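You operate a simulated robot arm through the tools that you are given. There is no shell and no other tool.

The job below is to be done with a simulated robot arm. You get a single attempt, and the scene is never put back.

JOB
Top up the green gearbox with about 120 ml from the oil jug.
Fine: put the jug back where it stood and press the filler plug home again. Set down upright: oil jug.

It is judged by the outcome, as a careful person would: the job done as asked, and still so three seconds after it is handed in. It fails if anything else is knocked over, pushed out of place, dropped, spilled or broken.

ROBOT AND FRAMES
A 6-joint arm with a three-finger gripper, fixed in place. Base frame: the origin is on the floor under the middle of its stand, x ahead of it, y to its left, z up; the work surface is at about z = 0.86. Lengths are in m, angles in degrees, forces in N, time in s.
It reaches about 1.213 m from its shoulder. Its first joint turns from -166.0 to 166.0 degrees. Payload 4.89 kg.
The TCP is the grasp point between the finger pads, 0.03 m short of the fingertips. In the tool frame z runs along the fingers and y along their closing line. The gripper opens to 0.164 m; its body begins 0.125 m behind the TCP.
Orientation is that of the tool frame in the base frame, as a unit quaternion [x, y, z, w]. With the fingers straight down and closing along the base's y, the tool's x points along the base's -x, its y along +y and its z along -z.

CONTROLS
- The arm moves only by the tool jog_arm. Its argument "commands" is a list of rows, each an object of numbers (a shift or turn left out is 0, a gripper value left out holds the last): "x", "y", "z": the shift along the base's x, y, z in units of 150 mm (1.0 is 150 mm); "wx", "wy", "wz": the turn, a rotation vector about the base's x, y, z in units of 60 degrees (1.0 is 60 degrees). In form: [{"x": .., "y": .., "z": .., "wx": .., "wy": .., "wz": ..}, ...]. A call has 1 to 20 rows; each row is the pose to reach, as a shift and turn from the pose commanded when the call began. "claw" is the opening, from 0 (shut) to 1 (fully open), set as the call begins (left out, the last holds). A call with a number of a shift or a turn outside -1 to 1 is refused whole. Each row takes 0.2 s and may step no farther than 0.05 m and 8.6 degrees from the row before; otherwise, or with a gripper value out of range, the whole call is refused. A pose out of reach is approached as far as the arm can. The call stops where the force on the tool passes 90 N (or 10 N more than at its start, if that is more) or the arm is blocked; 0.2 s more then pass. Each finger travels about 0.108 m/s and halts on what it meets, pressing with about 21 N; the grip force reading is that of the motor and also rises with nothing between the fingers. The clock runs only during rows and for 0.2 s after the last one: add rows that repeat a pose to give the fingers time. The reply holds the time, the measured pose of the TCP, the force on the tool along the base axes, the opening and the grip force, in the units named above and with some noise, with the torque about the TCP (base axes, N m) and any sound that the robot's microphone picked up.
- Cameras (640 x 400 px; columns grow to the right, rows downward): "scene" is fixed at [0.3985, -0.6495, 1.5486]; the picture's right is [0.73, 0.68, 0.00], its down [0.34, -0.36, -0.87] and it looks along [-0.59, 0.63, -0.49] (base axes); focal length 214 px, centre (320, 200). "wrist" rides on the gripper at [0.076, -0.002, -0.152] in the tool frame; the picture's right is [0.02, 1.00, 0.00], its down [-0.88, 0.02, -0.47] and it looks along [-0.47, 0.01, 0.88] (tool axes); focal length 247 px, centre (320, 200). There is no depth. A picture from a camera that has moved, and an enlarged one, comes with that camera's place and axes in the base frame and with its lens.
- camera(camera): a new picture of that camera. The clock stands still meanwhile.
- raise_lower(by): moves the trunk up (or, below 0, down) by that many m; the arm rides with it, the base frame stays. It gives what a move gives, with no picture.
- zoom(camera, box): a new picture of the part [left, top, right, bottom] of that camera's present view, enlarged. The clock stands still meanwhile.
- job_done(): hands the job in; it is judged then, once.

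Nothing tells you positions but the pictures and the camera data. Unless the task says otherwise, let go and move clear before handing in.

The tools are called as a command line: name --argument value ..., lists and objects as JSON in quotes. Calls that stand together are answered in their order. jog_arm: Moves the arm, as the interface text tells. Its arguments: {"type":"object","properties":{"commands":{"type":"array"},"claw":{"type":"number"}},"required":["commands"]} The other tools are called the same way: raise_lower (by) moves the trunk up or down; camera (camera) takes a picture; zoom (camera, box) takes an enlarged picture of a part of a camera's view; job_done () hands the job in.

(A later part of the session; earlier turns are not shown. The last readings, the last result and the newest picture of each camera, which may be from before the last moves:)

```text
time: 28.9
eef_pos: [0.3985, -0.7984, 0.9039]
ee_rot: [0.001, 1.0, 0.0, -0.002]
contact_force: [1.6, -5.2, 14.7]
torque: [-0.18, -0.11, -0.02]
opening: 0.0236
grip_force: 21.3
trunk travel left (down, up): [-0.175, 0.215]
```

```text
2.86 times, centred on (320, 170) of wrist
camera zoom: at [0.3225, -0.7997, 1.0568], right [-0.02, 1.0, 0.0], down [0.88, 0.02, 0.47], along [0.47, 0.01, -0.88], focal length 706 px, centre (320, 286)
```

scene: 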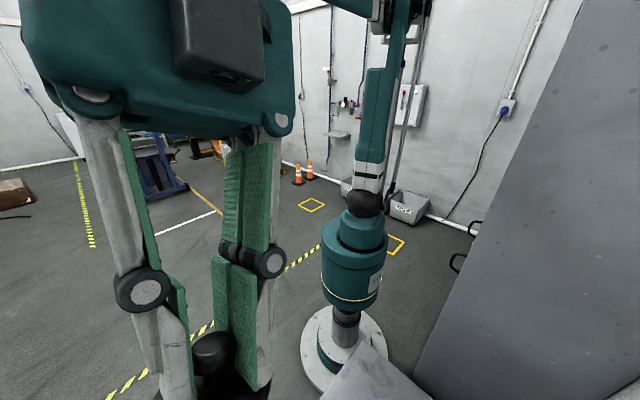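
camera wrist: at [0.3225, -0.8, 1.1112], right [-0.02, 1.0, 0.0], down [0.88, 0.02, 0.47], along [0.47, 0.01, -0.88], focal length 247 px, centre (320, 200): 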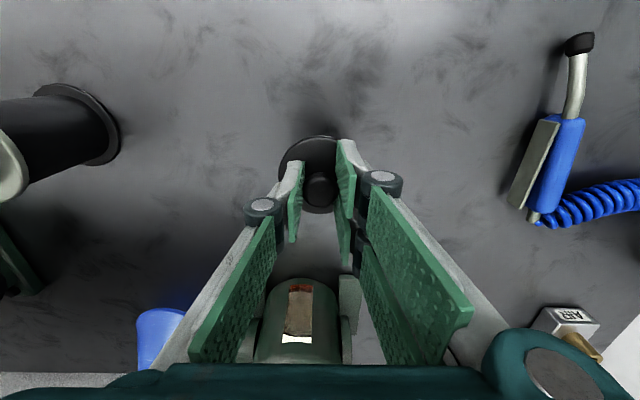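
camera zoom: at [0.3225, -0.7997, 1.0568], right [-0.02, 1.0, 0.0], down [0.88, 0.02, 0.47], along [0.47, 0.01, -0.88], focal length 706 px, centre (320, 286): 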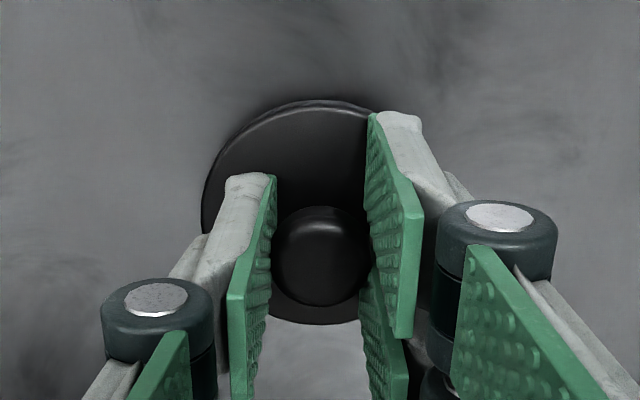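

Contact at TCP z ≈ 0.904 (15 N), so the plug is a flat-bottomed cap that rests stably. Easing off and releasing.

jog_arm --commands '[{"z": 0.008}, {"z": 0.008}]'

jog_arm --commands '[{"z": 0}, {"z": 0}]' --claw 0.3

jog_arm --commands '[{"z": 0.1}, {"z": 0.3}, {"z": 0.6}, {"z": 0.9}]'

camera --camera "wrist"

```text
time: 29.5
eef_pos: [0.3984, -0.7997, 0.9052]
ee_rot: [-0.001, 1.0, 0.002, -0.001]
contact_force: [0.8, 0.5, 0.2]
torque: [0.02, -0.02, 0.01]
opening: 0.0235
grip_force: 21.2
trunk travel left (down, up): [-0.175, 0.215]
```

```text
time: 30.1
eef_pos: [0.3983, -0.7992, 0.9043]
ee_rot: [-0.001, 1.0, 0.001, -0.001]
contact_force: [0.1, 1.3, 2.9]
torque: [-0.02, 0.01, 0.01]
opening: 0.0491
grip_force: 0.1
trunk travel left (down, up): [-0.175, 0.215]
```

```text
time: 31.1
eef_pos: [0.4012, -0.7991, 1.0394]
ee_rot: [0.0, 1.0, 0.001, -0.001]
contact_force: [0.6, -1.5, -0.7]
torque: [0.21, 0.09, -0.01]
opening: 0.0492
grip_force: 0.0
trunk travel left (down, up): [-0.175, 0.215]
```

```text
taken
camera wrist: at [0.3242, -0.8003, 1.1934], right [-0.02, 1.0, 0.0], down [0.88, 0.02, 0.47], along [0.47, 0.01, -0.88], focal length 247 px, centre (320, 200)
```

wrist: 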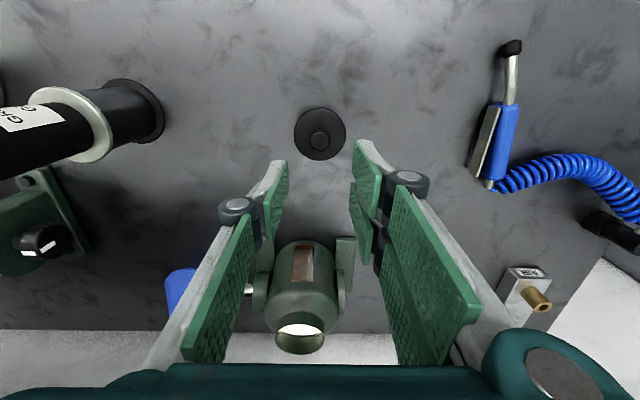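

The plug stands upright on the bench at (0.399, -0.799). Let me look at the filler hole and the sight glass.

zoom --camera "wrist" --box '[240, 230, 370, 365]'

zoom --camera "wrist" --box '[285, 240, 325, 290]'

```text
2.96 times, centred on (305, 298) of wrist
camera zoom: at [0.3242, -0.8003, 1.1934], right [-0.02, 1.0, 0.0], down [0.88, 0.02, 0.47], along [0.47, 0.01, -0.88], focal length 732 px, centre (364, -89)
```

zoom: 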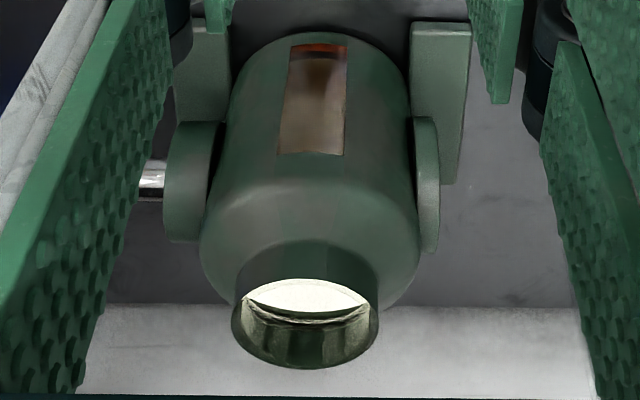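

```text
8.00 times, centred on (305, 265) of wrist
camera zoom: at [0.3242, -0.8003, 1.1934], right [-0.02, 1.0, 0.0], down [0.88, 0.02, 0.47], along [0.47, 0.01, -0.88], focal length 1976 px, centre (440, -320)
```

zoom: 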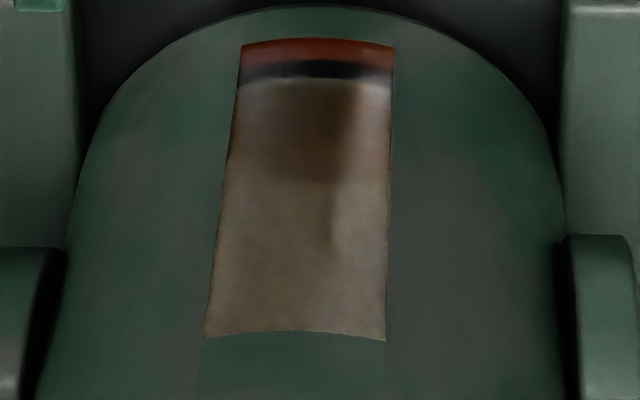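

The gearbox is a vessel with a front sight window showing a thin band of oil at the bottom, so I can watch the level rise. Now opening the gripper fully and moving up and right to re-measure the jug before grasping.

jog_arm --commands '[{"z": 0.3}, {"y": 0.15, "z": 0.5}, {"y": 0.4, "z": 0.6}, {"y": 0.7, "z": 0.65}, {"y": 0.95, "z": 0.65}, {"y": 1.0, "z": 0.65}]' --claw 1.0

camera --camera "wrist"

zoom --camera "wrist" --box '[280, 180, 400, 300]'

```text
time: 32.5
eef_pos: [0.4, -0.649, 1.1377]
ee_rot: [-0.001, 1.0, -0.001, -0.001]
contact_force: [-0.3, 0.8, 1.1]
torque: [-0.08, 0.0, 0.04]
opening: 0.1639
grip_force: 0.1
trunk travel left (down, up): [-0.175, 0.215]
```

```text
taken
camera wrist: at [0.3236, -0.6489, 1.2904], right [-0.02, 1.0, 0.0], down [0.88, 0.02, 0.47], along [0.47, 0.01, -0.88], focal length 247 px, centre (320, 200)
```

wrist: 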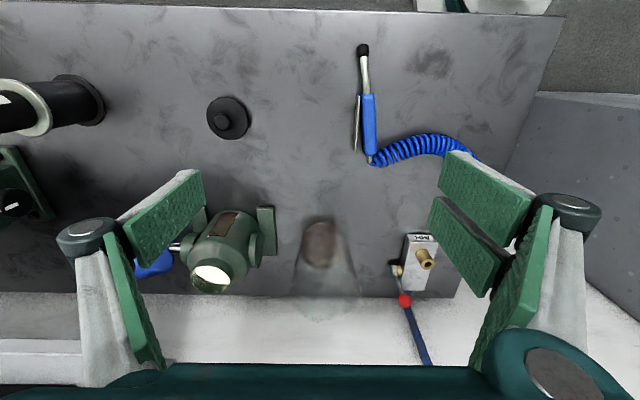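

```text
3.33 times, centred on (340, 240) of wrist
camera zoom: at [0.3236, -0.6489, 1.2904], right [-0.02, 1.0, 0.0], down [0.88, 0.02, 0.47], along [0.47, 0.01, -0.88], focal length 823 px, centre (253, 67)
```

zoom: 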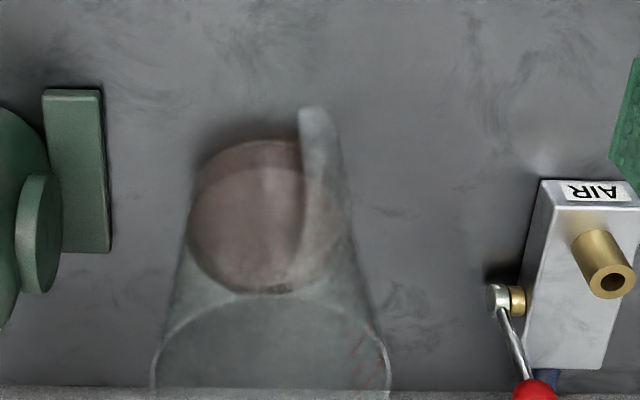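

Jug centre refined to (0.653, -0.633), handle at azimuth about 167° (toward the robot), spout at -13°. I'll grasp from the handle side with the tool pointing along -13° and pitched 25° below horizontal, so the handle sits between the fingers. First yaw then pitch, at a safe height.

jog_arm --commands '[{"wz": -0.11, "y": 0.1}, {"wz": -0.2167, "y": 0.2}, {"wz": -0.2167, "y": 0.3}]'

jog_arm --commands '[{"wx": -0.031, "wy": -0.135}, {"wx": -0.062, "wy": -0.27}, {"wx": -0.093, "wy": -0.405}, {"wx": -0.124, "wy": -0.54}, {"wx": -0.155, "wy": -0.675}]'

camera --camera "wrist"

```text
time: 33.3
eef_pos: [0.3997, -0.6055, 1.1374]
ee_rot: [0.114, 0.994, 0.001, 0.0]
contact_force: [0.1, 0.0, 0.0]
torque: [0.13, -0.01, 0.02]
opening: 0.164
grip_force: 0.1
trunk travel left (down, up): [-0.175, 0.215]
```

```text
time: 34.5
eef_pos: [0.3998, -0.6045, 1.1365]
ee_rot: [0.106, 0.929, -0.04, 0.353]
contact_force: [0.0, 0.3, 0.9]
torque: [-0.02, 0.01, 0.01]
opening: 0.1642
grip_force: 0.0
trunk travel left (down, up): [-0.175, 0.215]
```

```text
taken
camera wrist: at [0.2445, -0.5687, 1.201], right [0.21, 0.98, -0.01], down [0.34, -0.06, 0.94], along [0.92, -0.2, -0.35], focal length 247 px, centre (320, 200)
```

wrist: 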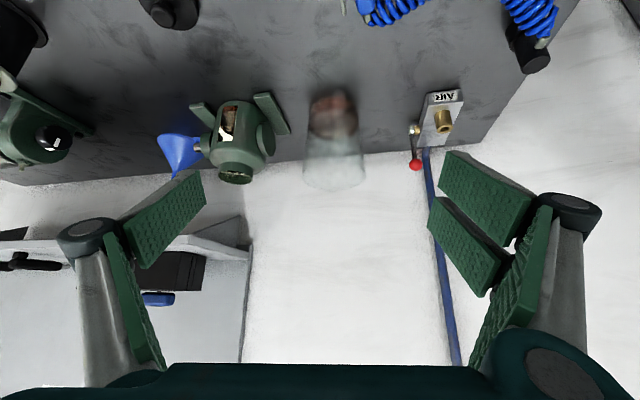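

Orientation is on track. Completing the pitch to 25° below horizontal while moving to the pre-grasp point 0.2 m behind the jug.

jog_arm --commands '[{"x": 0.1, "y": 0.02, "z": -0.15, "wx": -0.029, "wy": -0.127}, {"x": 0.2, "y": 0.04, "z": -0.3, "wx": -0.058, "wy": -0.254}, {"x": 0.3, "y": 0.06, "z": -0.45, "wx": -0.088, "wy": -0.3815}, {"x": 0.4, "y": 0.083, "z": -0.6, "wx": -0.088, "wy": -0.3815}, {"x": 0.507, "y": 0.083, "z": -0.743, "wx": -0.088, "wy": -0.3815}, {"x": 0.507, "y": 0.083, "z": -0.743, "wx": -0.088, "wy": -0.3815}]'

camera --camera "wrist"

zoom --camera "wrist" --box '[220, 60, 440, 220]'

```text
time: 35.9
eef_pos: [0.4771, -0.5916, 1.0256]
ee_rot: [0.096, 0.838, -0.061, 0.534]
contact_force: [0.0, -0.5, -0.8]
torque: [0.0, -0.01, 0.02]
opening: 0.1637
grip_force: 0.1
trunk travel left (down, up): [-0.175, 0.215]
```

```text
taken
camera wrist: at [0.31, -0.5544, 1.0218], right [0.21, 0.98, -0.02], down [-0.05, 0.03, 1.0], along [0.98, -0.21, 0.06], focal length 247 px, centre (320, 200)
```

wrist: 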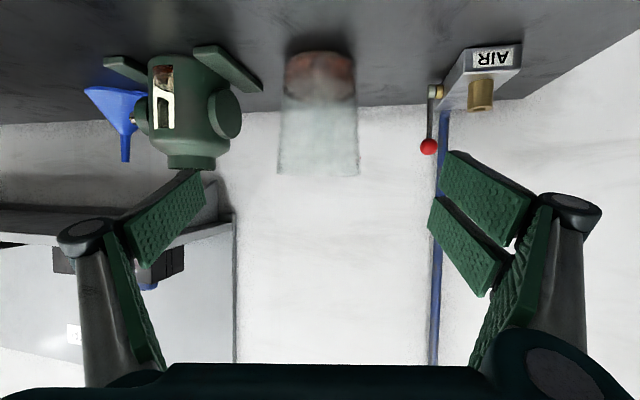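

```text
2.50 times, centred on (330, 140) of wrist
camera zoom: at [0.31, -0.5544, 1.0218], right [0.21, 0.98, -0.02], down [-0.05, 0.03, 1.0], along [0.98, -0.21, 0.06], focal length 617 px, centre (295, 350)
```

zoom: 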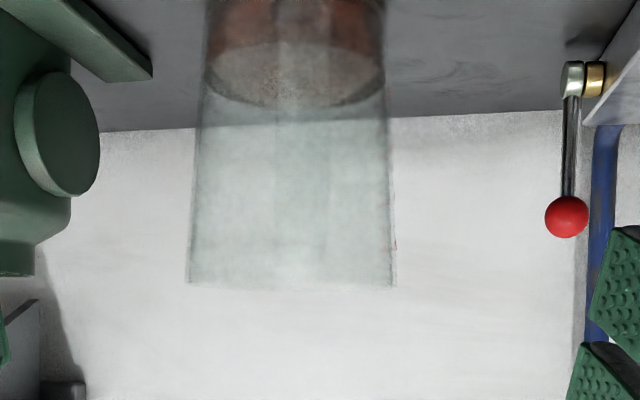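

Alignment is excellent: jug centre lies on the tool line. Let me measure the current oil level in the jug and the sight glass from here.

zoom --camera "wrist" --box '[265, 30, 375, 115]'

zoom --camera "wrist" --box '[130, 45, 210, 135]'

```text
4.71 times, centred on (320, 72) of wrist
camera zoom: at [0.31, -0.5544, 1.0218], right [0.21, 0.98, -0.02], down [-0.05, 0.03, 1.0], along [0.98, -0.21, 0.06], focal length 1162 px, centre (320, 800)
```

zoom: 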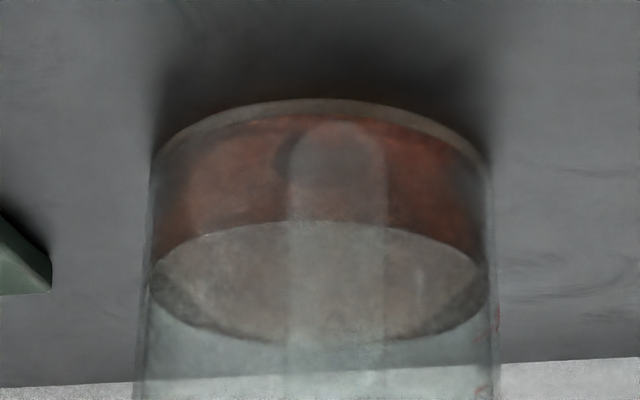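

```text
4.44 times, centred on (170, 90) of wrist
camera zoom: at [0.31, -0.5544, 1.0218], right [0.21, 0.98, -0.02], down [-0.05, 0.03, 1.0], along [0.98, -0.21, 0.06], focal length 1098 px, centre (987, 689)
```

zoom: 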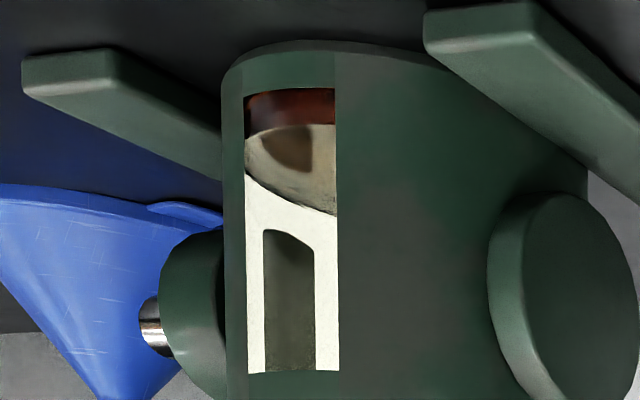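

The jug holds oil about 26 mm deep (roughly 190–200 ml), so about 10 mm should remain after pouring 120 ml. Advancing along the tool axis so the handle enters between the fingers.

jog_arm --commands '[{"x": 0.1766, "y": -0.0408, "z": -0.0846}, {"x": 0.3532, "y": -0.0816, "z": -0.1692}, {"x": 0.5298, "y": -0.1224, "z": -0.2538}, {"x": 0.7064, "y": -0.1632, "z": -0.3384}]'

camera --camera "wrist"

```text
time: 36.9
eef_pos: [0.5807, -0.6158, 0.976]
ee_rot: [0.095, 0.838, -0.06, 0.534]
contact_force: [-0.9, 0.9, 0.5]
torque: [-0.04, 0.05, -0.05]
opening: 0.1641
grip_force: 0.1
trunk travel left (down, up): [-0.175, 0.215]
```

```text
taken
camera wrist: at [0.4147, -0.5779, 0.9714], right [0.21, 0.98, -0.02], down [-0.05, 0.03, 1.0], along [0.98, -0.21, 0.06], focal length 247 px, centre (320, 200)
```

wrist: 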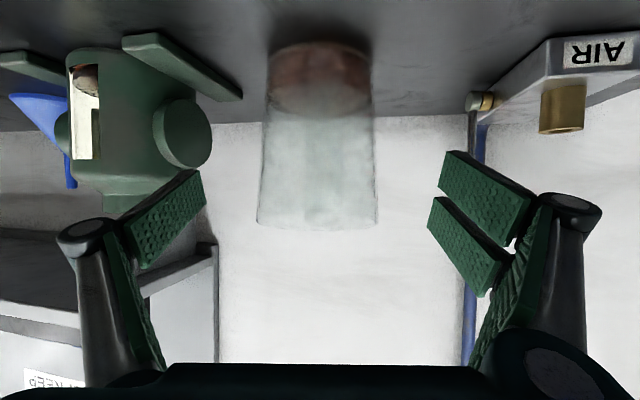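

Jug remains centred between the fingers. The gearbox boss on the left is close to the open left finger, so I'll narrow the opening to about 143 mm and then advance the final 8 cm.

jog_arm --commands '[{"x": 0, "y": 0, "z": 0}, {"x": 0.12, "y": -0.029, "z": -0.06}, {"x": 0.24, "y": -0.058, "z": -0.12}, {"x": 0.36, "y": -0.087, "z": -0.18}]' --claw 0.87

camera --camera "wrist"

```text
time: 37.9
eef_pos: [0.6354, -0.6286, 0.9483]
ee_rot: [0.095, 0.838, -0.06, 0.534]
contact_force: [-0.7, 0.3, 0.0]
torque: [-0.01, 0.02, 0.02]
opening: 0.1425
grip_force: 0.1
trunk travel left (down, up): [-0.175, 0.215]
```

```text
taken
camera wrist: at [0.4682, -0.5913, 0.943], right [0.21, 0.98, -0.02], down [-0.05, 0.03, 1.0], along [0.98, -0.21, 0.06], focal length 247 px, centre (320, 200)
```

wrist: 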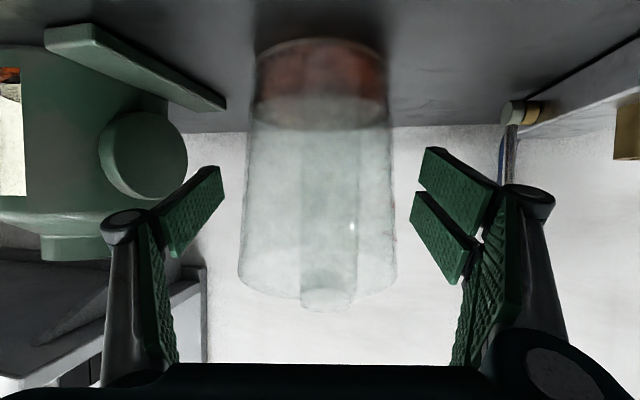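

The handle is centred between the fingers with clearance to the palm. Final 15 mm advance, then close.

jog_arm --commands '[{"x": 0.05, "y": -0.011, "z": -0.025}, {"x": 0.097, "y": -0.022, "z": -0.05}, {"x": 0.097, "y": -0.022, "z": -0.05}]'

jog_arm --commands '[{"z": 0}, {"z": 0}, {"z": 0}]' --claw 0.6

camera --camera "wrist"

```text
time: 38.7
eef_pos: [0.6491, -0.6302, 0.9405]
ee_rot: [0.095, 0.838, -0.061, 0.534]
contact_force: [-0.1, -0.5, -0.1]
torque: [0.02, 0.0, -0.02]
opening: 0.1425
grip_force: 0.1
trunk travel left (down, up): [-0.175, 0.215]
```

```text
time: 39.5
eef_pos: [0.6487, -0.6314, 0.9389]
ee_rot: [0.095, 0.838, -0.06, 0.534]
contact_force: [-0.7, -1.3, 2.5]
torque: [0.08, 0.0, 0.03]
opening: 0.1121
grip_force: 20.6
trunk travel left (down, up): [-0.175, 0.215]
```

```text
taken
camera wrist: at [0.4824, -0.5938, 0.9349], right [0.21, 0.98, -0.02], down [-0.05, 0.03, 1.0], along [0.98, -0.21, 0.06], focal length 247 px, centre (320, 200)
```

wrist: 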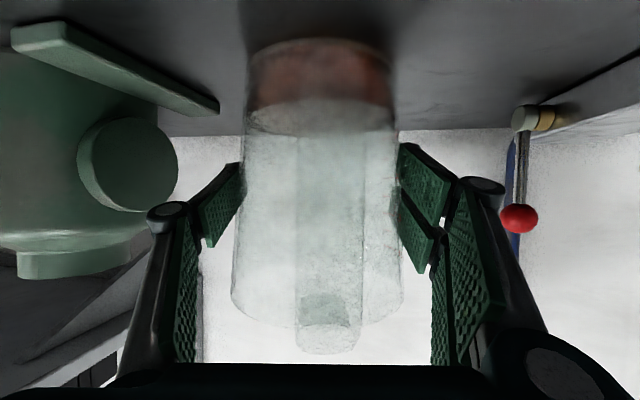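

Gripped at 112 mm with 21 N. Lifting slowly and checking that the jug comes up steadily.

jog_arm --commands '[{"z": 0.03}, {"z": 0.08}, {"z": 0.15}, {"z": 0.25}, {"z": 0.25}]' --claw 0.4

camera --camera "wrist"

```text
time: 40.7
eef_pos: [0.6495, -0.6313, 0.9779]
ee_rot: [0.095, 0.839, -0.06, 0.533]
contact_force: [0.2, -0.3, -2.6]
torque: [0.0, 0.02, -0.01]
opening: 0.1124
grip_force: 20.6
trunk travel left (down, up): [-0.175, 0.215]
```

```text
taken
camera wrist: at [0.4831, -0.5937, 0.9733], right [0.21, 0.98, -0.02], down [-0.05, 0.03, 1.0], along [0.98, -0.21, 0.06], focal length 247 px, centre (320, 200)
```

wrist: 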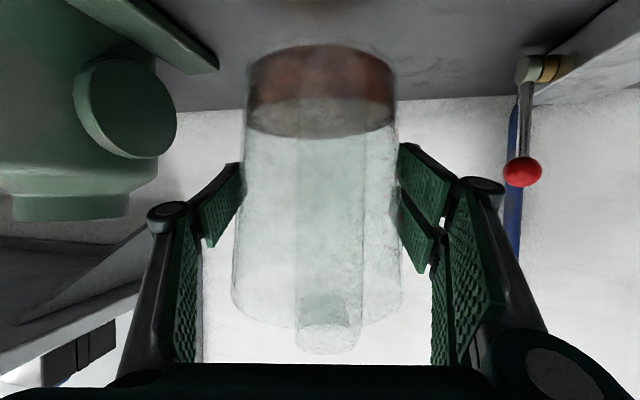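

The jug is up and steady. I'll take several still readings of the weight as a baseline.

jog_arm --commands '[{"z": 0.1}, {"z": 0.2}, {"z": 0.2}, {"z": 0.2}]'

jog_arm --commands '[{"z": 0}]'

jog_arm --commands '[{"z": 0}]'

jog_arm --commands '[{"z": 0}]'

jog_arm --commands '[{"z": 0}]'

jog_arm --commands '[{"z": 0}]'

jog_arm --commands '[{"z": 0}]'

jog_arm --commands '[{"z": 0}]'

jog_arm --commands '[{"z": 0}]'

```text
time: 41.7
eef_pos: [0.6511, -0.632, 1.0064]
ee_rot: [0.096, 0.839, -0.061, 0.533]
contact_force: [0.0, -0.3, -2.9]
torque: [-0.02, -0.02, -0.04]
opening: 0.112
grip_force: 21.0
trunk travel left (down, up): [-0.175, 0.215]
```

```text
time: 42.1
eef_pos: [0.6505, -0.6314, 1.0069]
ee_rot: [0.095, 0.839, -0.06, 0.533]
contact_force: [-0.3, 0.2, -3.8]
torque: [-0.01, -0.02, 0.02]
opening: 0.1124
grip_force: 20.9
trunk travel left (down, up): [-0.175, 0.215]
```

```text
time: 42.5
eef_pos: [0.6501, -0.6323, 1.0083]
ee_rot: [0.096, 0.838, -0.061, 0.534]
contact_force: [0.0, 0.1, -3.7]
torque: [0.01, 0.02, -0.01]
opening: 0.1121
grip_force: 20.7
trunk travel left (down, up): [-0.175, 0.215]
```

```text
time: 42.9
eef_pos: [0.65, -0.6321, 1.0079]
ee_rot: [0.095, 0.838, -0.06, 0.533]
contact_force: [0.0, 0.8, -2.5]
torque: [-0.04, 0.01, -0.02]
opening: 0.112
grip_force: 20.9
trunk travel left (down, up): [-0.175, 0.215]
```

```text
time: 43.3
eef_pos: [0.6501, -0.6325, 1.0073]
ee_rot: [0.095, 0.838, -0.06, 0.533]
contact_force: [-0.6, -0.5, -3.1]
torque: [-0.01, -0.01, 0.0]
opening: 0.1123
grip_force: 21.5
trunk travel left (down, up): [-0.175, 0.215]
```

```text
time: 43.7
eef_pos: [0.6517, -0.6321, 1.0087]
ee_rot: [0.095, 0.838, -0.06, 0.534]
contact_force: [-0.2, 0.4, -3.5]
torque: [0.01, 0.02, -0.03]
opening: 0.1122
grip_force: 20.7
trunk travel left (down, up): [-0.175, 0.215]
```

```text
time: 44.1
eef_pos: [0.651, -0.6313, 1.0088]
ee_rot: [0.095, 0.839, -0.059, 0.532]
contact_force: [-0.8, -0.7, -4.0]
torque: [-0.01, 0.02, 0.02]
opening: 0.1124
grip_force: 20.9
trunk travel left (down, up): [-0.175, 0.215]
```

```text
time: 44.5
eef_pos: [0.6509, -0.6324, 1.0079]
ee_rot: [0.095, 0.838, -0.061, 0.533]
contact_force: [-0.3, -0.6, -3.5]
torque: [0.0, 0.0, -0.05]
opening: 0.1124
grip_force: 20.8
trunk travel left (down, up): [-0.175, 0.215]
```

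```text
time: 44.9
eef_pos: [0.6499, -0.6314, 1.0071]
ee_rot: [0.095, 0.839, -0.06, 0.533]
contact_force: [-0.5, -0.2, -2.6]
torque: [-0.02, 0.0, 0.02]
opening: 0.1122
grip_force: 21.9
trunk travel left (down, up): [-0.175, 0.215]
```

Baseline averages about -3.3 N with the jug and its ~195 ml. Now I'll raise the jug above gearbox height and yaw so the spout faces the gearbox radially (azimuth -53°), which keeps clear of the shelf.

jog_arm --commands '[{"z": 0.15}, {"z": 0.3, "wz": -0.1}, {"z": 0.45, "wz": -0.2}, {"z": 0.6, "wz": -0.3}, {"z": 0.75, "wz": -0.4}, {"z": 0.85, "wz": -0.5}, {"z": 0.85, "wz": -0.6}, {"z": 0.85, "wz": -0.667}, {"z": 0.85, "wz": -0.667}]'

camera --camera "wrist"

```text
time: 46.9
eef_pos: [0.6507, -0.6317, 1.1354]
ee_rot: [0.376, 0.755, -0.239, 0.481]
contact_force: [0.2, 0.7, -4.1]
torque: [0.0, 0.03, -0.02]
opening: 0.112
grip_force: 21.2
trunk travel left (down, up): [-0.175, 0.215]
```

```text
taken
camera wrist: at [0.5461, -0.4962, 1.1306], right [0.79, 0.61, -0.02], down [-0.02, 0.06, 1.0], along [0.61, -0.79, 0.06], focal length 247 px, centre (320, 200)
```

wrist: 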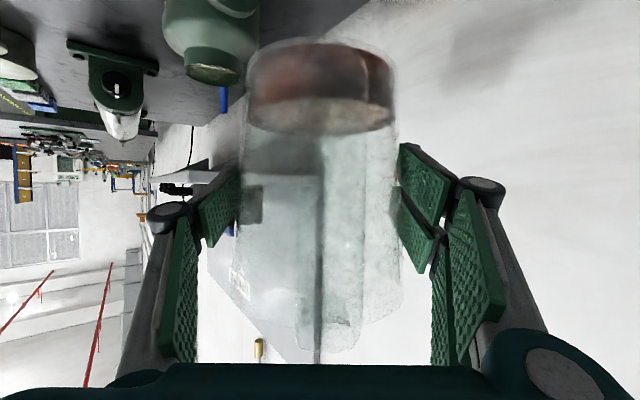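

Spout now points along (0.61, -0.79). Moving to just short of the filler neck at safe height, jug still upright.

jog_arm --commands '[{"x": -0.16, "y": -0.155, "z": 0.03}, {"x": -0.32, "y": -0.31, "z": 0.03}, {"x": -0.48, "y": -0.466, "z": 0.03}, {"x": -0.638, "y": -0.622, "z": 0.03}, {"x": -0.638, "y": -0.622, "z": 0.03}]'

camera --camera "wrist"

```text
time: 48.1
eef_pos: [0.5555, -0.7275, 1.138]
ee_rot: [0.377, 0.755, -0.239, 0.48]
contact_force: [0.1, 0.0, -4.0]
torque: [0.01, 0.0, 0.04]
opening: 0.1122
grip_force: 21.3
trunk travel left (down, up): [-0.175, 0.215]
```

```text
taken
camera wrist: at [0.4509, -0.5918, 1.1337], right [0.79, 0.61, -0.02], down [-0.02, 0.06, 1.0], along [0.61, -0.79, 0.06], focal length 247 px, centre (320, 200)
```

wrist: 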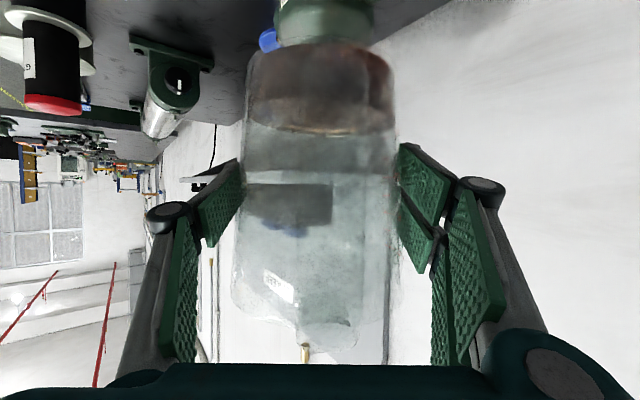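

Well aligned: the hole is 0.116 m ahead along the spout line with about 1 mm lateral offset. Tilting the jug slowly to 45° here, well short of pouring.

jog_arm --commands '[{"wx": 0.066, "wy": 0.051}, {"wx": 0.132, "wy": 0.102}, {"wx": 0.198, "wy": 0.153}, {"wx": 0.264, "wy": 0.204}, {"wx": 0.33, "wy": 0.255}, {"wx": 0.396, "wy": 0.306}, {"wx": 0.462, "wy": 0.357}, {"wx": 0.528, "wy": 0.408}, {"wx": 0.593, "wy": 0.459}, {"wx": 0.593, "wy": 0.459}]'

camera --camera "wrist"

```text
time: 50.3
eef_pos: [0.5543, -0.7253, 1.1389]
ee_rot: [0.438, 0.882, -0.081, 0.153]
contact_force: [0.0, -0.9, -3.9]
torque: [-0.01, -0.02, 0.01]
opening: 0.112
grip_force: 21.1
trunk travel left (down, up): [-0.175, 0.215]
```

```text
taken
camera wrist: at [0.4787, -0.6271, 1.2569], right [0.78, 0.62, -0.02], down [0.42, -0.52, 0.74], along [0.45, -0.59, -0.67], focal length 247 px, centre (320, 200)
```

wrist: 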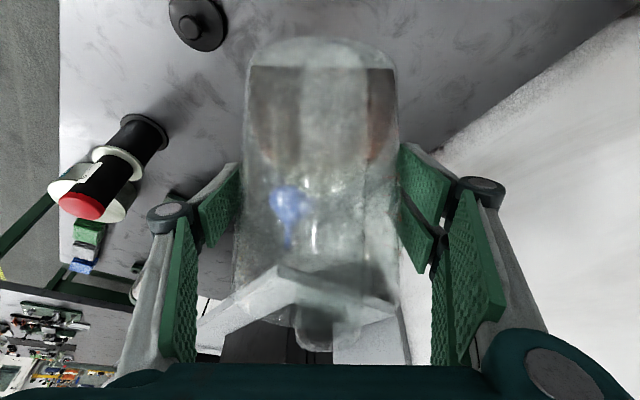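

zoom --camera "wrist" --box '[220, 30, 420, 360]'

camera --camera "scene"

```text
1.21 times, centred on (320, 195) of wrist
camera zoom: at [0.4787, -0.6271, 1.2569], right [0.78, 0.62, -0.02], down [0.42, -0.52, 0.74], along [0.45, -0.59, -0.67], focal length 299 px, centre (320, 206)
```

zoom: 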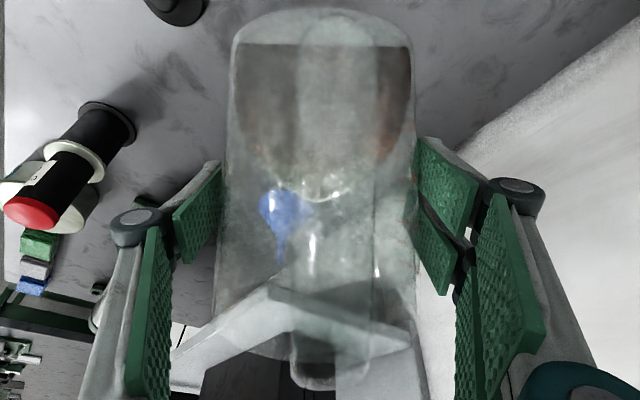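

```text
taken
```

scene: 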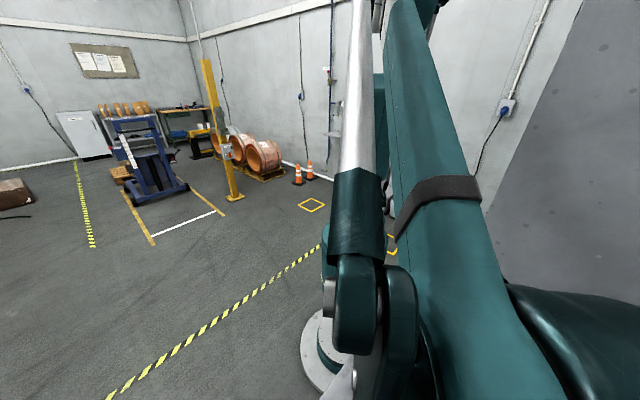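

The hole is now 0.119 m ahead, lateral error under 1 mm. I'll lower the lip to about 3 cm above the neck and over the hole while tilting to 56°, still below the expected pour angle of ~60°.

jog_arm --commands '[{"x": 0.01, "y": -0.013, "z": -0.12, "wx": 0.03, "wy": 0.023}, {"x": 0.02, "y": -0.026, "z": -0.24, "wx": 0.06, "wy": 0.046}, {"x": 0.03, "y": -0.039, "z": -0.36, "wx": 0.09, "wy": 0.069}, {"x": 0.04, "y": -0.052, "z": -0.48, "wx": 0.12, "wy": 0.092}, {"x": 0.05, "y": -0.065, "z": -0.58, "wx": 0.145, "wy": 0.112}, {"x": 0.05, "y": -0.065, "z": -0.58, "wx": 0.145, "wy": 0.112}]'

camera --camera "wrist"

zoom --camera "wrist" --box '[230, 30, 410, 300]'

```text
time: 51.7
eef_pos: [0.5615, -0.7351, 1.0517]
ee_rot: [0.442, 0.894, -0.039, 0.068]
contact_force: [0.6, 0.0, -3.3]
torque: [-0.02, -0.03, 0.03]
opening: 0.1123
grip_force: 21.0
trunk travel left (down, up): [-0.175, 0.215]
```

```text
taken
camera wrist: at [0.5012, -0.6558, 1.1909], right [0.78, 0.62, -0.01], down [0.5, -0.62, 0.6], along [0.37, -0.48, -0.8], focal length 247 px, centre (320, 200)
```

wrist: 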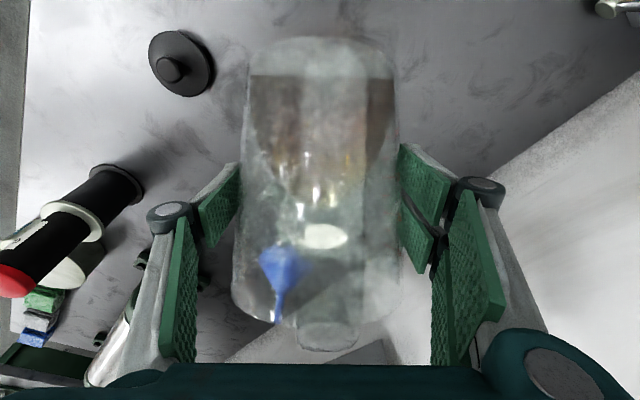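

```text
1.48 times, centred on (320, 165) of wrist
camera zoom: at [0.5012, -0.6558, 1.1909], right [0.78, 0.62, -0.01], down [0.5, -0.62, 0.6], along [0.37, -0.48, -0.8], focal length 366 px, centre (320, 252)
```

zoom: 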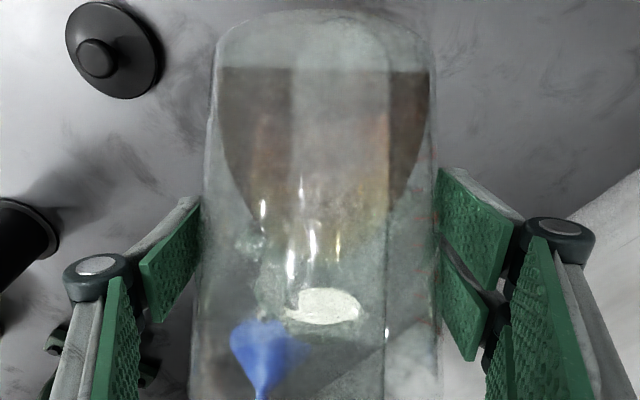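

I can see the white inside of the filler hole through the jug right where predicted, with the lip just above it. Now tilting 2° at a time, keeping the lip in place, and checking for flow.

jog_arm --commands '[{"x": 0.0027, "y": -0.0035, "z": 0.011, "wx": 0.0132, "wy": 0.0102}, {"x": 0.0054, "y": -0.007, "z": 0.022, "wx": 0.0264, "wy": 0.0204}, {"x": 0.0054, "y": -0.007, "z": 0.022, "wx": 0.0264, "wy": 0.0204}]'

zoom --camera "wrist" --box '[230, 30, 410, 300]'

```text
time: 52.5
eef_pos: [0.5623, -0.7377, 1.0573]
ee_rot: [0.443, 0.895, -0.03, 0.052]
contact_force: [0.3, 0.7, -3.6]
torque: [-0.04, -0.03, 0.03]
opening: 0.1122
grip_force: 21.5
trunk travel left (down, up): [-0.175, 0.215]
```

```text
1.48 times, centred on (320, 165) of wrist
camera zoom: at [0.5049, -0.6611, 1.1984], right [0.78, 0.62, -0.01], down [0.52, -0.63, 0.58], along [0.35, -0.46, -0.82], focal length 366 px, centre (320, 252)
```

zoom: 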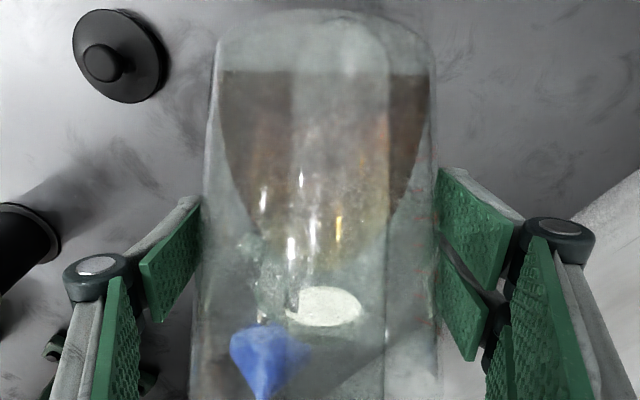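

No flow yet. Another 2°.

jog_arm --commands '[{"x": 0.0027, "y": -0.0035, "z": 0.011, "wx": 0.0132, "wy": 0.0102}, {"x": 0.0054, "y": -0.007, "z": 0.022, "wx": 0.0264, "wy": 0.0204}, {"x": 0.0054, "y": -0.007, "z": 0.022, "wx": 0.0264, "wy": 0.0204}]'

zoom --camera "wrist" --box '[230, 30, 410, 300]'

```text
time: 53.3
eef_pos: [0.5628, -0.7366, 1.059]
ee_rot: [0.443, 0.896, -0.024, 0.036]
contact_force: [-0.5, 0.2, -3.4]
torque: [0.0, 0.01, 0.05]
opening: 0.1121
grip_force: 20.9
trunk travel left (down, up): [-0.175, 0.215]
```

```text
1.48 times, centred on (320, 165) of wrist
camera zoom: at [0.5088, -0.6657, 1.2046], right [0.78, 0.62, -0.01], down [0.53, -0.65, 0.55], along [0.33, -0.43, -0.84], focal length 366 px, centre (320, 252)
```

zoom: 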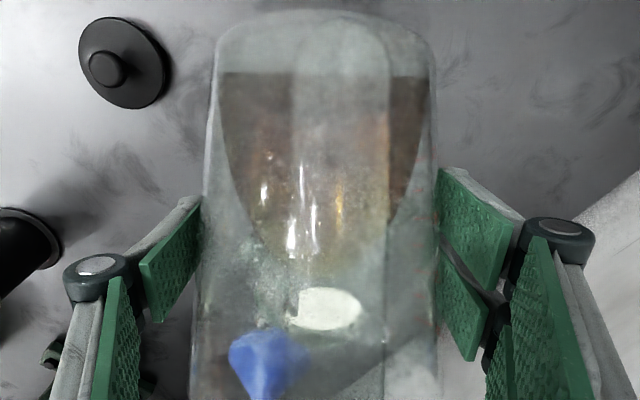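

jog_arm --commands '[{"x": 0.0027, "y": -0.0035, "z": 0.011, "wx": 0.0132, "wy": 0.0102}, {"x": 0.0054, "y": -0.007, "z": 0.022, "wx": 0.0264, "wy": 0.0204}, {"x": 0.0054, "y": -0.007, "z": 0.022, "wx": 0.0264, "wy": 0.0204}]'

zoom --camera "wrist" --box '[230, 30, 410, 300]'

```text
time: 54.1
eef_pos: [0.5641, -0.7391, 1.0625]
ee_rot: [0.444, 0.896, -0.015, 0.022]
contact_force: [0.1, 0.0, -3.1]
torque: [-0.05, 0.0, -0.04]
opening: 0.112
grip_force: 21.3
trunk travel left (down, up): [-0.175, 0.215]
```

```text
1.48 times, centred on (320, 165) of wrist
camera zoom: at [0.5129, -0.6707, 1.2109], right [0.78, 0.62, -0.01], down [0.54, -0.66, 0.52], along [0.32, -0.41, -0.86], focal length 366 px, centre (320, 252)
```

zoom: 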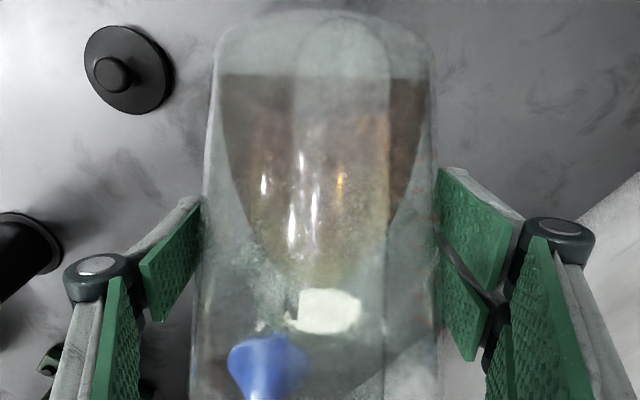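

zoom --camera "wrist" --box '[270, 180, 370, 290]'

jog_arm --commands '[{"x": 0.0027, "y": -0.0035, "z": 0.011, "wx": 0.0132, "wy": 0.0102}, {"x": 0.0054, "y": -0.007, "z": 0.022, "wx": 0.0264, "wy": 0.0204}, {"x": 0.0054, "y": -0.007, "z": 0.022, "wx": 0.0264, "wy": 0.0204}]'

zoom --camera "wrist" --box '[270, 180, 370, 290]'

```text
3.64 times, centred on (320, 235) of wrist
camera zoom: at [0.5129, -0.6707, 1.2109], right [0.78, 0.62, -0.01], down [0.54, -0.66, 0.52], along [0.32, -0.41, -0.86], focal length 898 px, centre (320, 73)
```

zoom: 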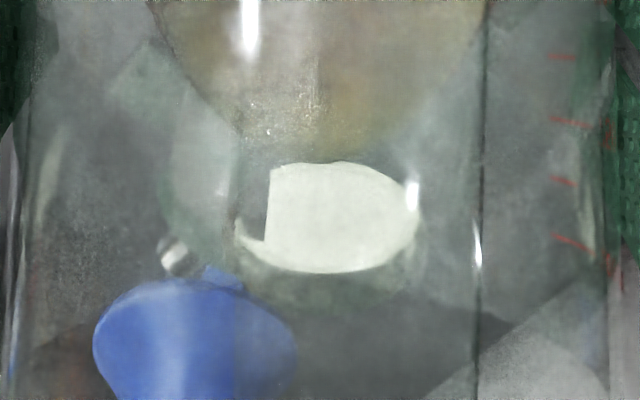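

```text
time: 54.9
eef_pos: [0.5656, -0.7391, 1.0664]
ee_rot: [0.443, 0.897, -0.008, 0.005]
contact_force: [0.0, -0.5, -2.9]
torque: [-0.02, -0.01, -0.01]
opening: 0.1121
grip_force: 21.3
trunk travel left (down, up): [-0.175, 0.215]
```

```text
3.64 times, centred on (320, 235) of wrist
camera zoom: at [0.5166, -0.6759, 1.217], right [0.78, 0.62, -0.01], down [0.55, -0.68, 0.49], along [0.3, -0.39, -0.87], focal length 898 px, centre (320, 73)
```

zoom: 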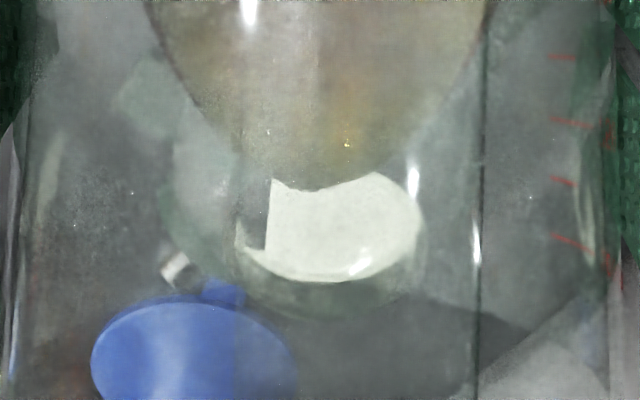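

Excellent view: the hole interior (white) sits right under the spout, and the oil front is creeping toward the lip. Continuing in 2° steps.

jog_arm --commands '[{"x": 0.0054, "y": -0.0018, "z": 0.011, "wx": 0.0132, "wy": 0.0102}, {"x": 0.0108, "y": -0.0036, "z": 0.022, "wx": 0.0264, "wy": 0.0204}, {"x": 0.0108, "y": -0.0036, "z": 0.022, "wx": 0.0264, "wy": 0.0204}]'

zoom --camera "wrist" --box '[270, 180, 370, 290]'

```text
time: 55.7
eef_pos: [0.5669, -0.7402, 1.0698]
ee_rot: [0.443, 0.896, -0.001, -0.009]
contact_force: [-0.1, 1.1, -3.5]
torque: [-0.04, -0.03, 0.01]
opening: 0.1121
grip_force: 21.0
trunk travel left (down, up): [-0.175, 0.215]
```

```text
3.64 times, centred on (320, 235) of wrist
camera zoom: at [0.5216, -0.6806, 1.2227], right [0.78, 0.63, -0.01], down [0.56, -0.69, 0.46], along [0.28, -0.36, -0.89], focal length 898 px, centre (320, 73)
```

zoom: 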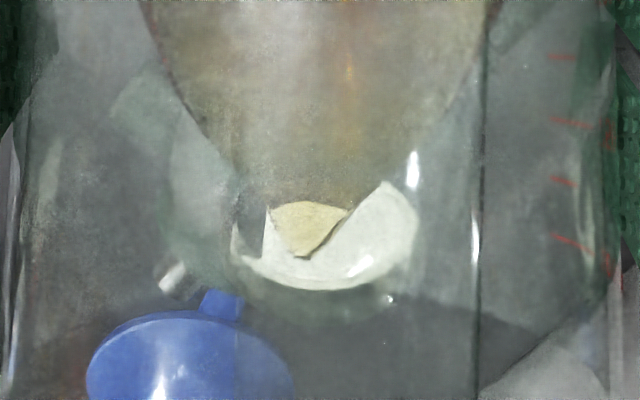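

The oil tongue is almost at the lip. Going 1° at a time now.

jog_arm --commands '[{"x": 0.0027, "y": -0.0035, "z": 0.011, "wx": 0.0132, "wy": 0.0102}, {"x": 0.0027, "y": -0.0035, "z": 0.011, "wx": 0.0132, "wy": 0.0102}, {"x": 0.0027, "y": -0.0035, "z": 0.011, "wx": 0.0132, "wy": 0.0102}]'

zoom --camera "wrist" --box '[270, 180, 370, 290]'

```text
time: 56.5
eef_pos: [0.5672, -0.7403, 1.0702]
ee_rot: [0.443, 0.896, 0.003, -0.018]
contact_force: [-0.9, -0.7, -3.2]
torque: [-0.02, -0.05, 0.02]
opening: 0.1123
grip_force: 21.1
trunk travel left (down, up): [-0.175, 0.215]
```

```text
3.64 times, centred on (320, 235) of wrist
camera zoom: at [0.5235, -0.6829, 1.2254], right [0.78, 0.63, -0.01], down [0.56, -0.7, 0.44], along [0.27, -0.35, -0.9], focal length 898 px, centre (320, 73)
```

zoom: 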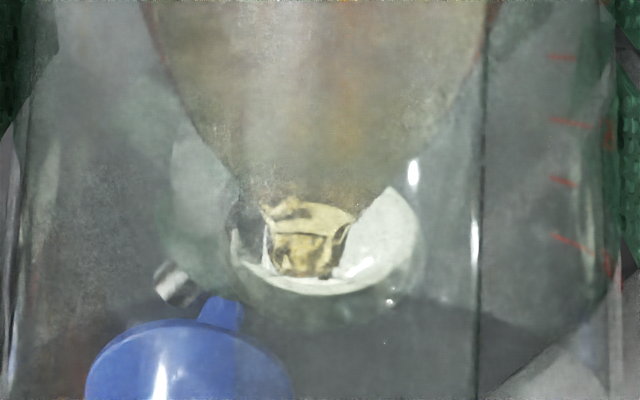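

Flow seems to be beginning at the lip, right over the hole. Holding here and watching.

jog_arm --commands '[{"z": 0}, {"z": 0}]'

camera --camera "wrist"

zoom --camera "wrist" --box '[270, 180, 370, 290]'

```text
time: 57.1
eef_pos: [0.5663, -0.7406, 1.0706]
ee_rot: [0.443, 0.896, 0.002, -0.018]
contact_force: [0.0, -0.1, -3.2]
torque: [-0.02, -0.04, 0.02]
opening: 0.1122
grip_force: 21.1
trunk travel left (down, up): [-0.175, 0.215]
```

```text
taken
camera wrist: at [0.5234, -0.6829, 1.2255], right [0.78, 0.63, -0.01], down [0.56, -0.7, 0.44], along [0.27, -0.35, -0.9], focal length 247 px, centre (320, 200)
```

wrist: 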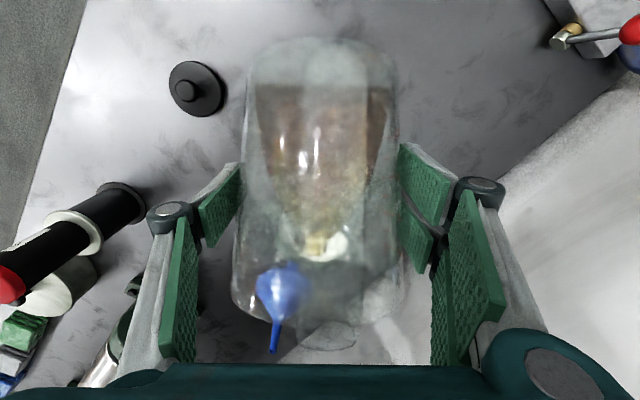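

```text
3.64 times, centred on (320, 235) of wrist
camera zoom: at [0.5234, -0.6829, 1.2255], right [0.78, 0.63, -0.01], down [0.56, -0.7, 0.44], along [0.27, -0.35, -0.9], focal length 898 px, centre (320, 73)
```

zoom: 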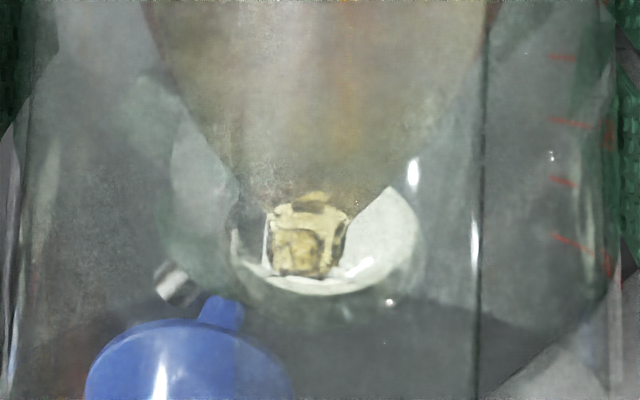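

jog_arm --commands '[{"z": 0}, {"z": 0}]'

jog_arm --commands '[{"z": 0}, {"z": 0}]'

zoom --camera "wrist" --box '[230, 30, 410, 300]'

zoom --camera "wrist" --box '[270, 180, 370, 290]'

```text
time: 57.7
eef_pos: [0.5671, -0.7404, 1.0715]
ee_rot: [0.443, 0.896, 0.003, -0.018]
contact_force: [1.1, -0.8, -3.0]
torque: [-0.02, -0.06, 0.02]
opening: 0.112
grip_force: 21.1
trunk travel left (down, up): [-0.175, 0.215]
```

```text
time: 58.3
eef_pos: [0.5675, -0.7408, 1.0704]
ee_rot: [0.443, 0.896, 0.003, -0.018]
contact_force: [-0.4, -0.6, -3.1]
torque: [-0.05, -0.03, -0.01]
opening: 0.1119
grip_force: 21.4
trunk travel left (down, up): [-0.175, 0.215]
```

```text
1.48 times, centred on (320, 165) of wrist
camera zoom: at [0.5234, -0.6829, 1.2255], right [0.78, 0.63, -0.01], down [0.56, -0.7, 0.44], along [0.27, -0.35, -0.9], focal length 366 px, centre (320, 252)
```

zoom: 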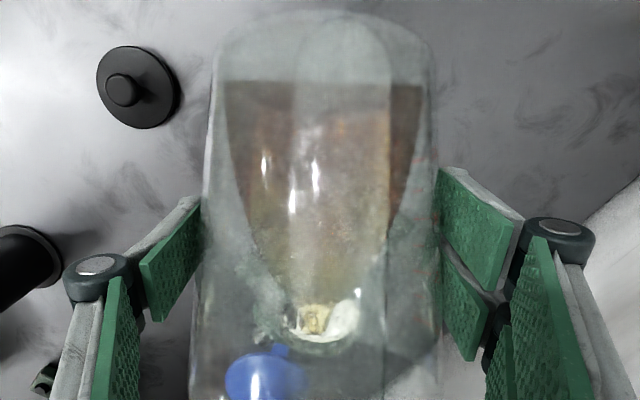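

```text
3.64 times, centred on (320, 235) of wrist
camera zoom: at [0.5234, -0.6829, 1.2255], right [0.78, 0.63, -0.01], down [0.56, -0.7, 0.44], along [0.27, -0.35, -0.9], focal length 898 px, centre (320, 73)
```

zoom: 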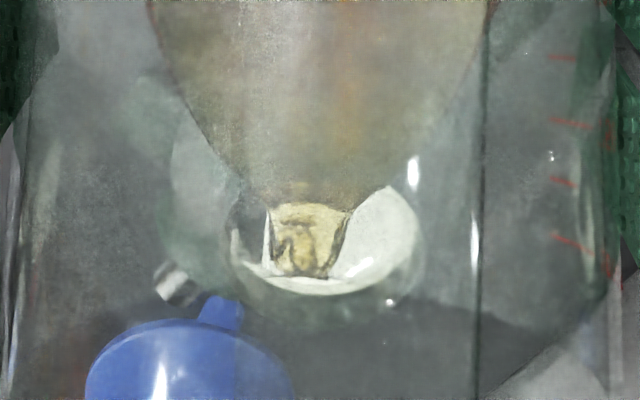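

A thin stream appears over the hole, but the jug volume has barely changed. One more degree and hold.

jog_arm --commands '[{"x": 0.0027, "y": -0.0035, "z": 0.011, "wx": 0.0132, "wy": 0.0102}, {"x": 0.0027, "y": -0.0035, "z": 0.011, "wx": 0.0132, "wy": 0.0102}, {"x": 0.0027, "y": -0.0035, "z": 0.011, "wx": 0.0132, "wy": 0.0102}]'

zoom --camera "wrist" --box '[230, 30, 410, 300]'

zoom --camera "wrist" --box '[270, 180, 370, 290]'

```text
time: 59.1
eef_pos: [0.5665, -0.7423, 1.0712]
ee_rot: [0.443, 0.896, 0.007, -0.025]
contact_force: [-0.9, 0.0, -3.0]
torque: [-0.05, -0.01, -0.02]
opening: 0.1121
grip_force: 21.0
trunk travel left (down, up): [-0.175, 0.215]
```

```text
1.48 times, centred on (320, 165) of wrist
camera zoom: at [0.5256, -0.6863, 1.2282], right [0.78, 0.63, -0.01], down [0.57, -0.7, 0.43], along [0.26, -0.34, -0.9], focal length 366 px, centre (320, 252)
```

zoom: 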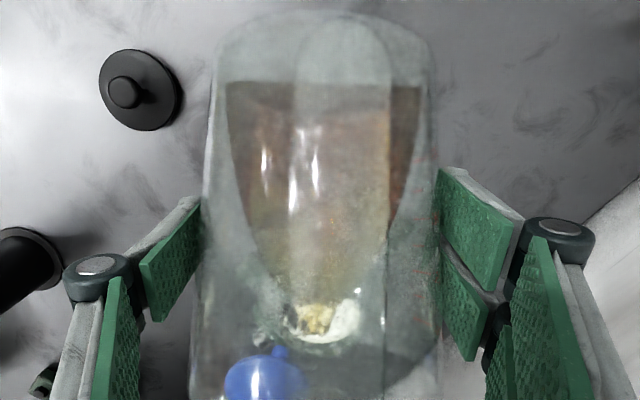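

```text
3.64 times, centred on (320, 235) of wrist
camera zoom: at [0.5256, -0.6863, 1.2282], right [0.78, 0.63, -0.01], down [0.57, -0.7, 0.43], along [0.26, -0.34, -0.9], focal length 898 px, centre (320, 73)
```

zoom: 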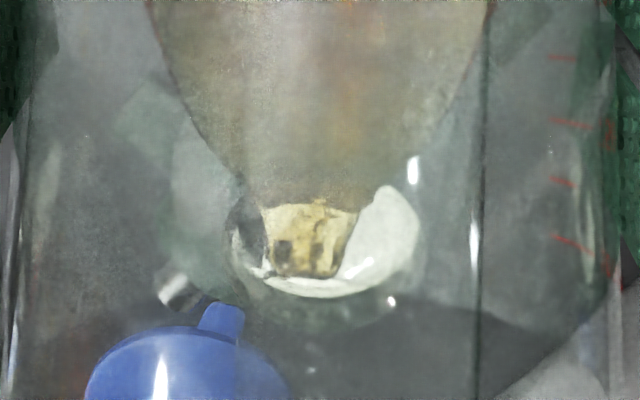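

jog_arm --commands '[{"z": 0}, {"z": 0}, {"z": 0}, {"z": 0}, {"z": 0}]'

zoom --camera "wrist" --box '[230, 30, 410, 300]'

zoom --camera "wrist" --box '[270, 180, 370, 290]'

```text
time: 60.3
eef_pos: [0.5668, -0.7413, 1.0712]
ee_rot: [0.442, 0.896, 0.007, -0.026]
contact_force: [-1.4, -0.1, -2.3]
torque: [-0.03, -0.04, -0.03]
opening: 0.1118
grip_force: 21.5
trunk travel left (down, up): [-0.175, 0.215]
```

```text
1.48 times, centred on (320, 165) of wrist
camera zoom: at [0.5256, -0.6862, 1.2283], right [0.78, 0.63, -0.01], down [0.57, -0.7, 0.43], along [0.26, -0.34, -0.9], focal length 366 px, centre (320, 252)
```

zoom: 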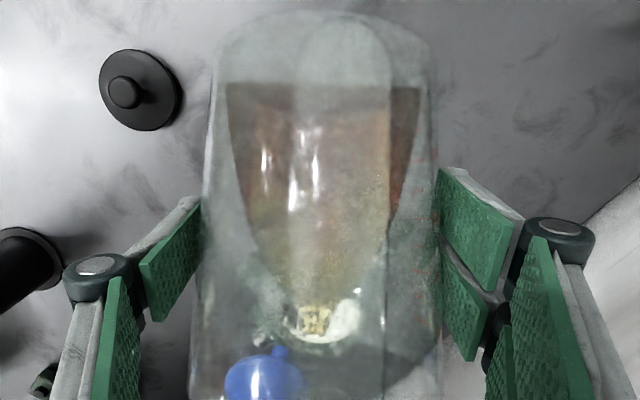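

```text
3.64 times, centred on (320, 235) of wrist
camera zoom: at [0.5256, -0.6862, 1.2283], right [0.78, 0.63, -0.01], down [0.57, -0.7, 0.43], along [0.26, -0.34, -0.9], focal length 898 px, centre (320, 73)
```

zoom: 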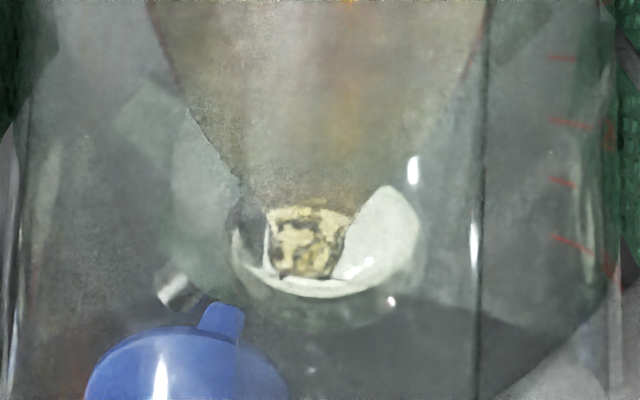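

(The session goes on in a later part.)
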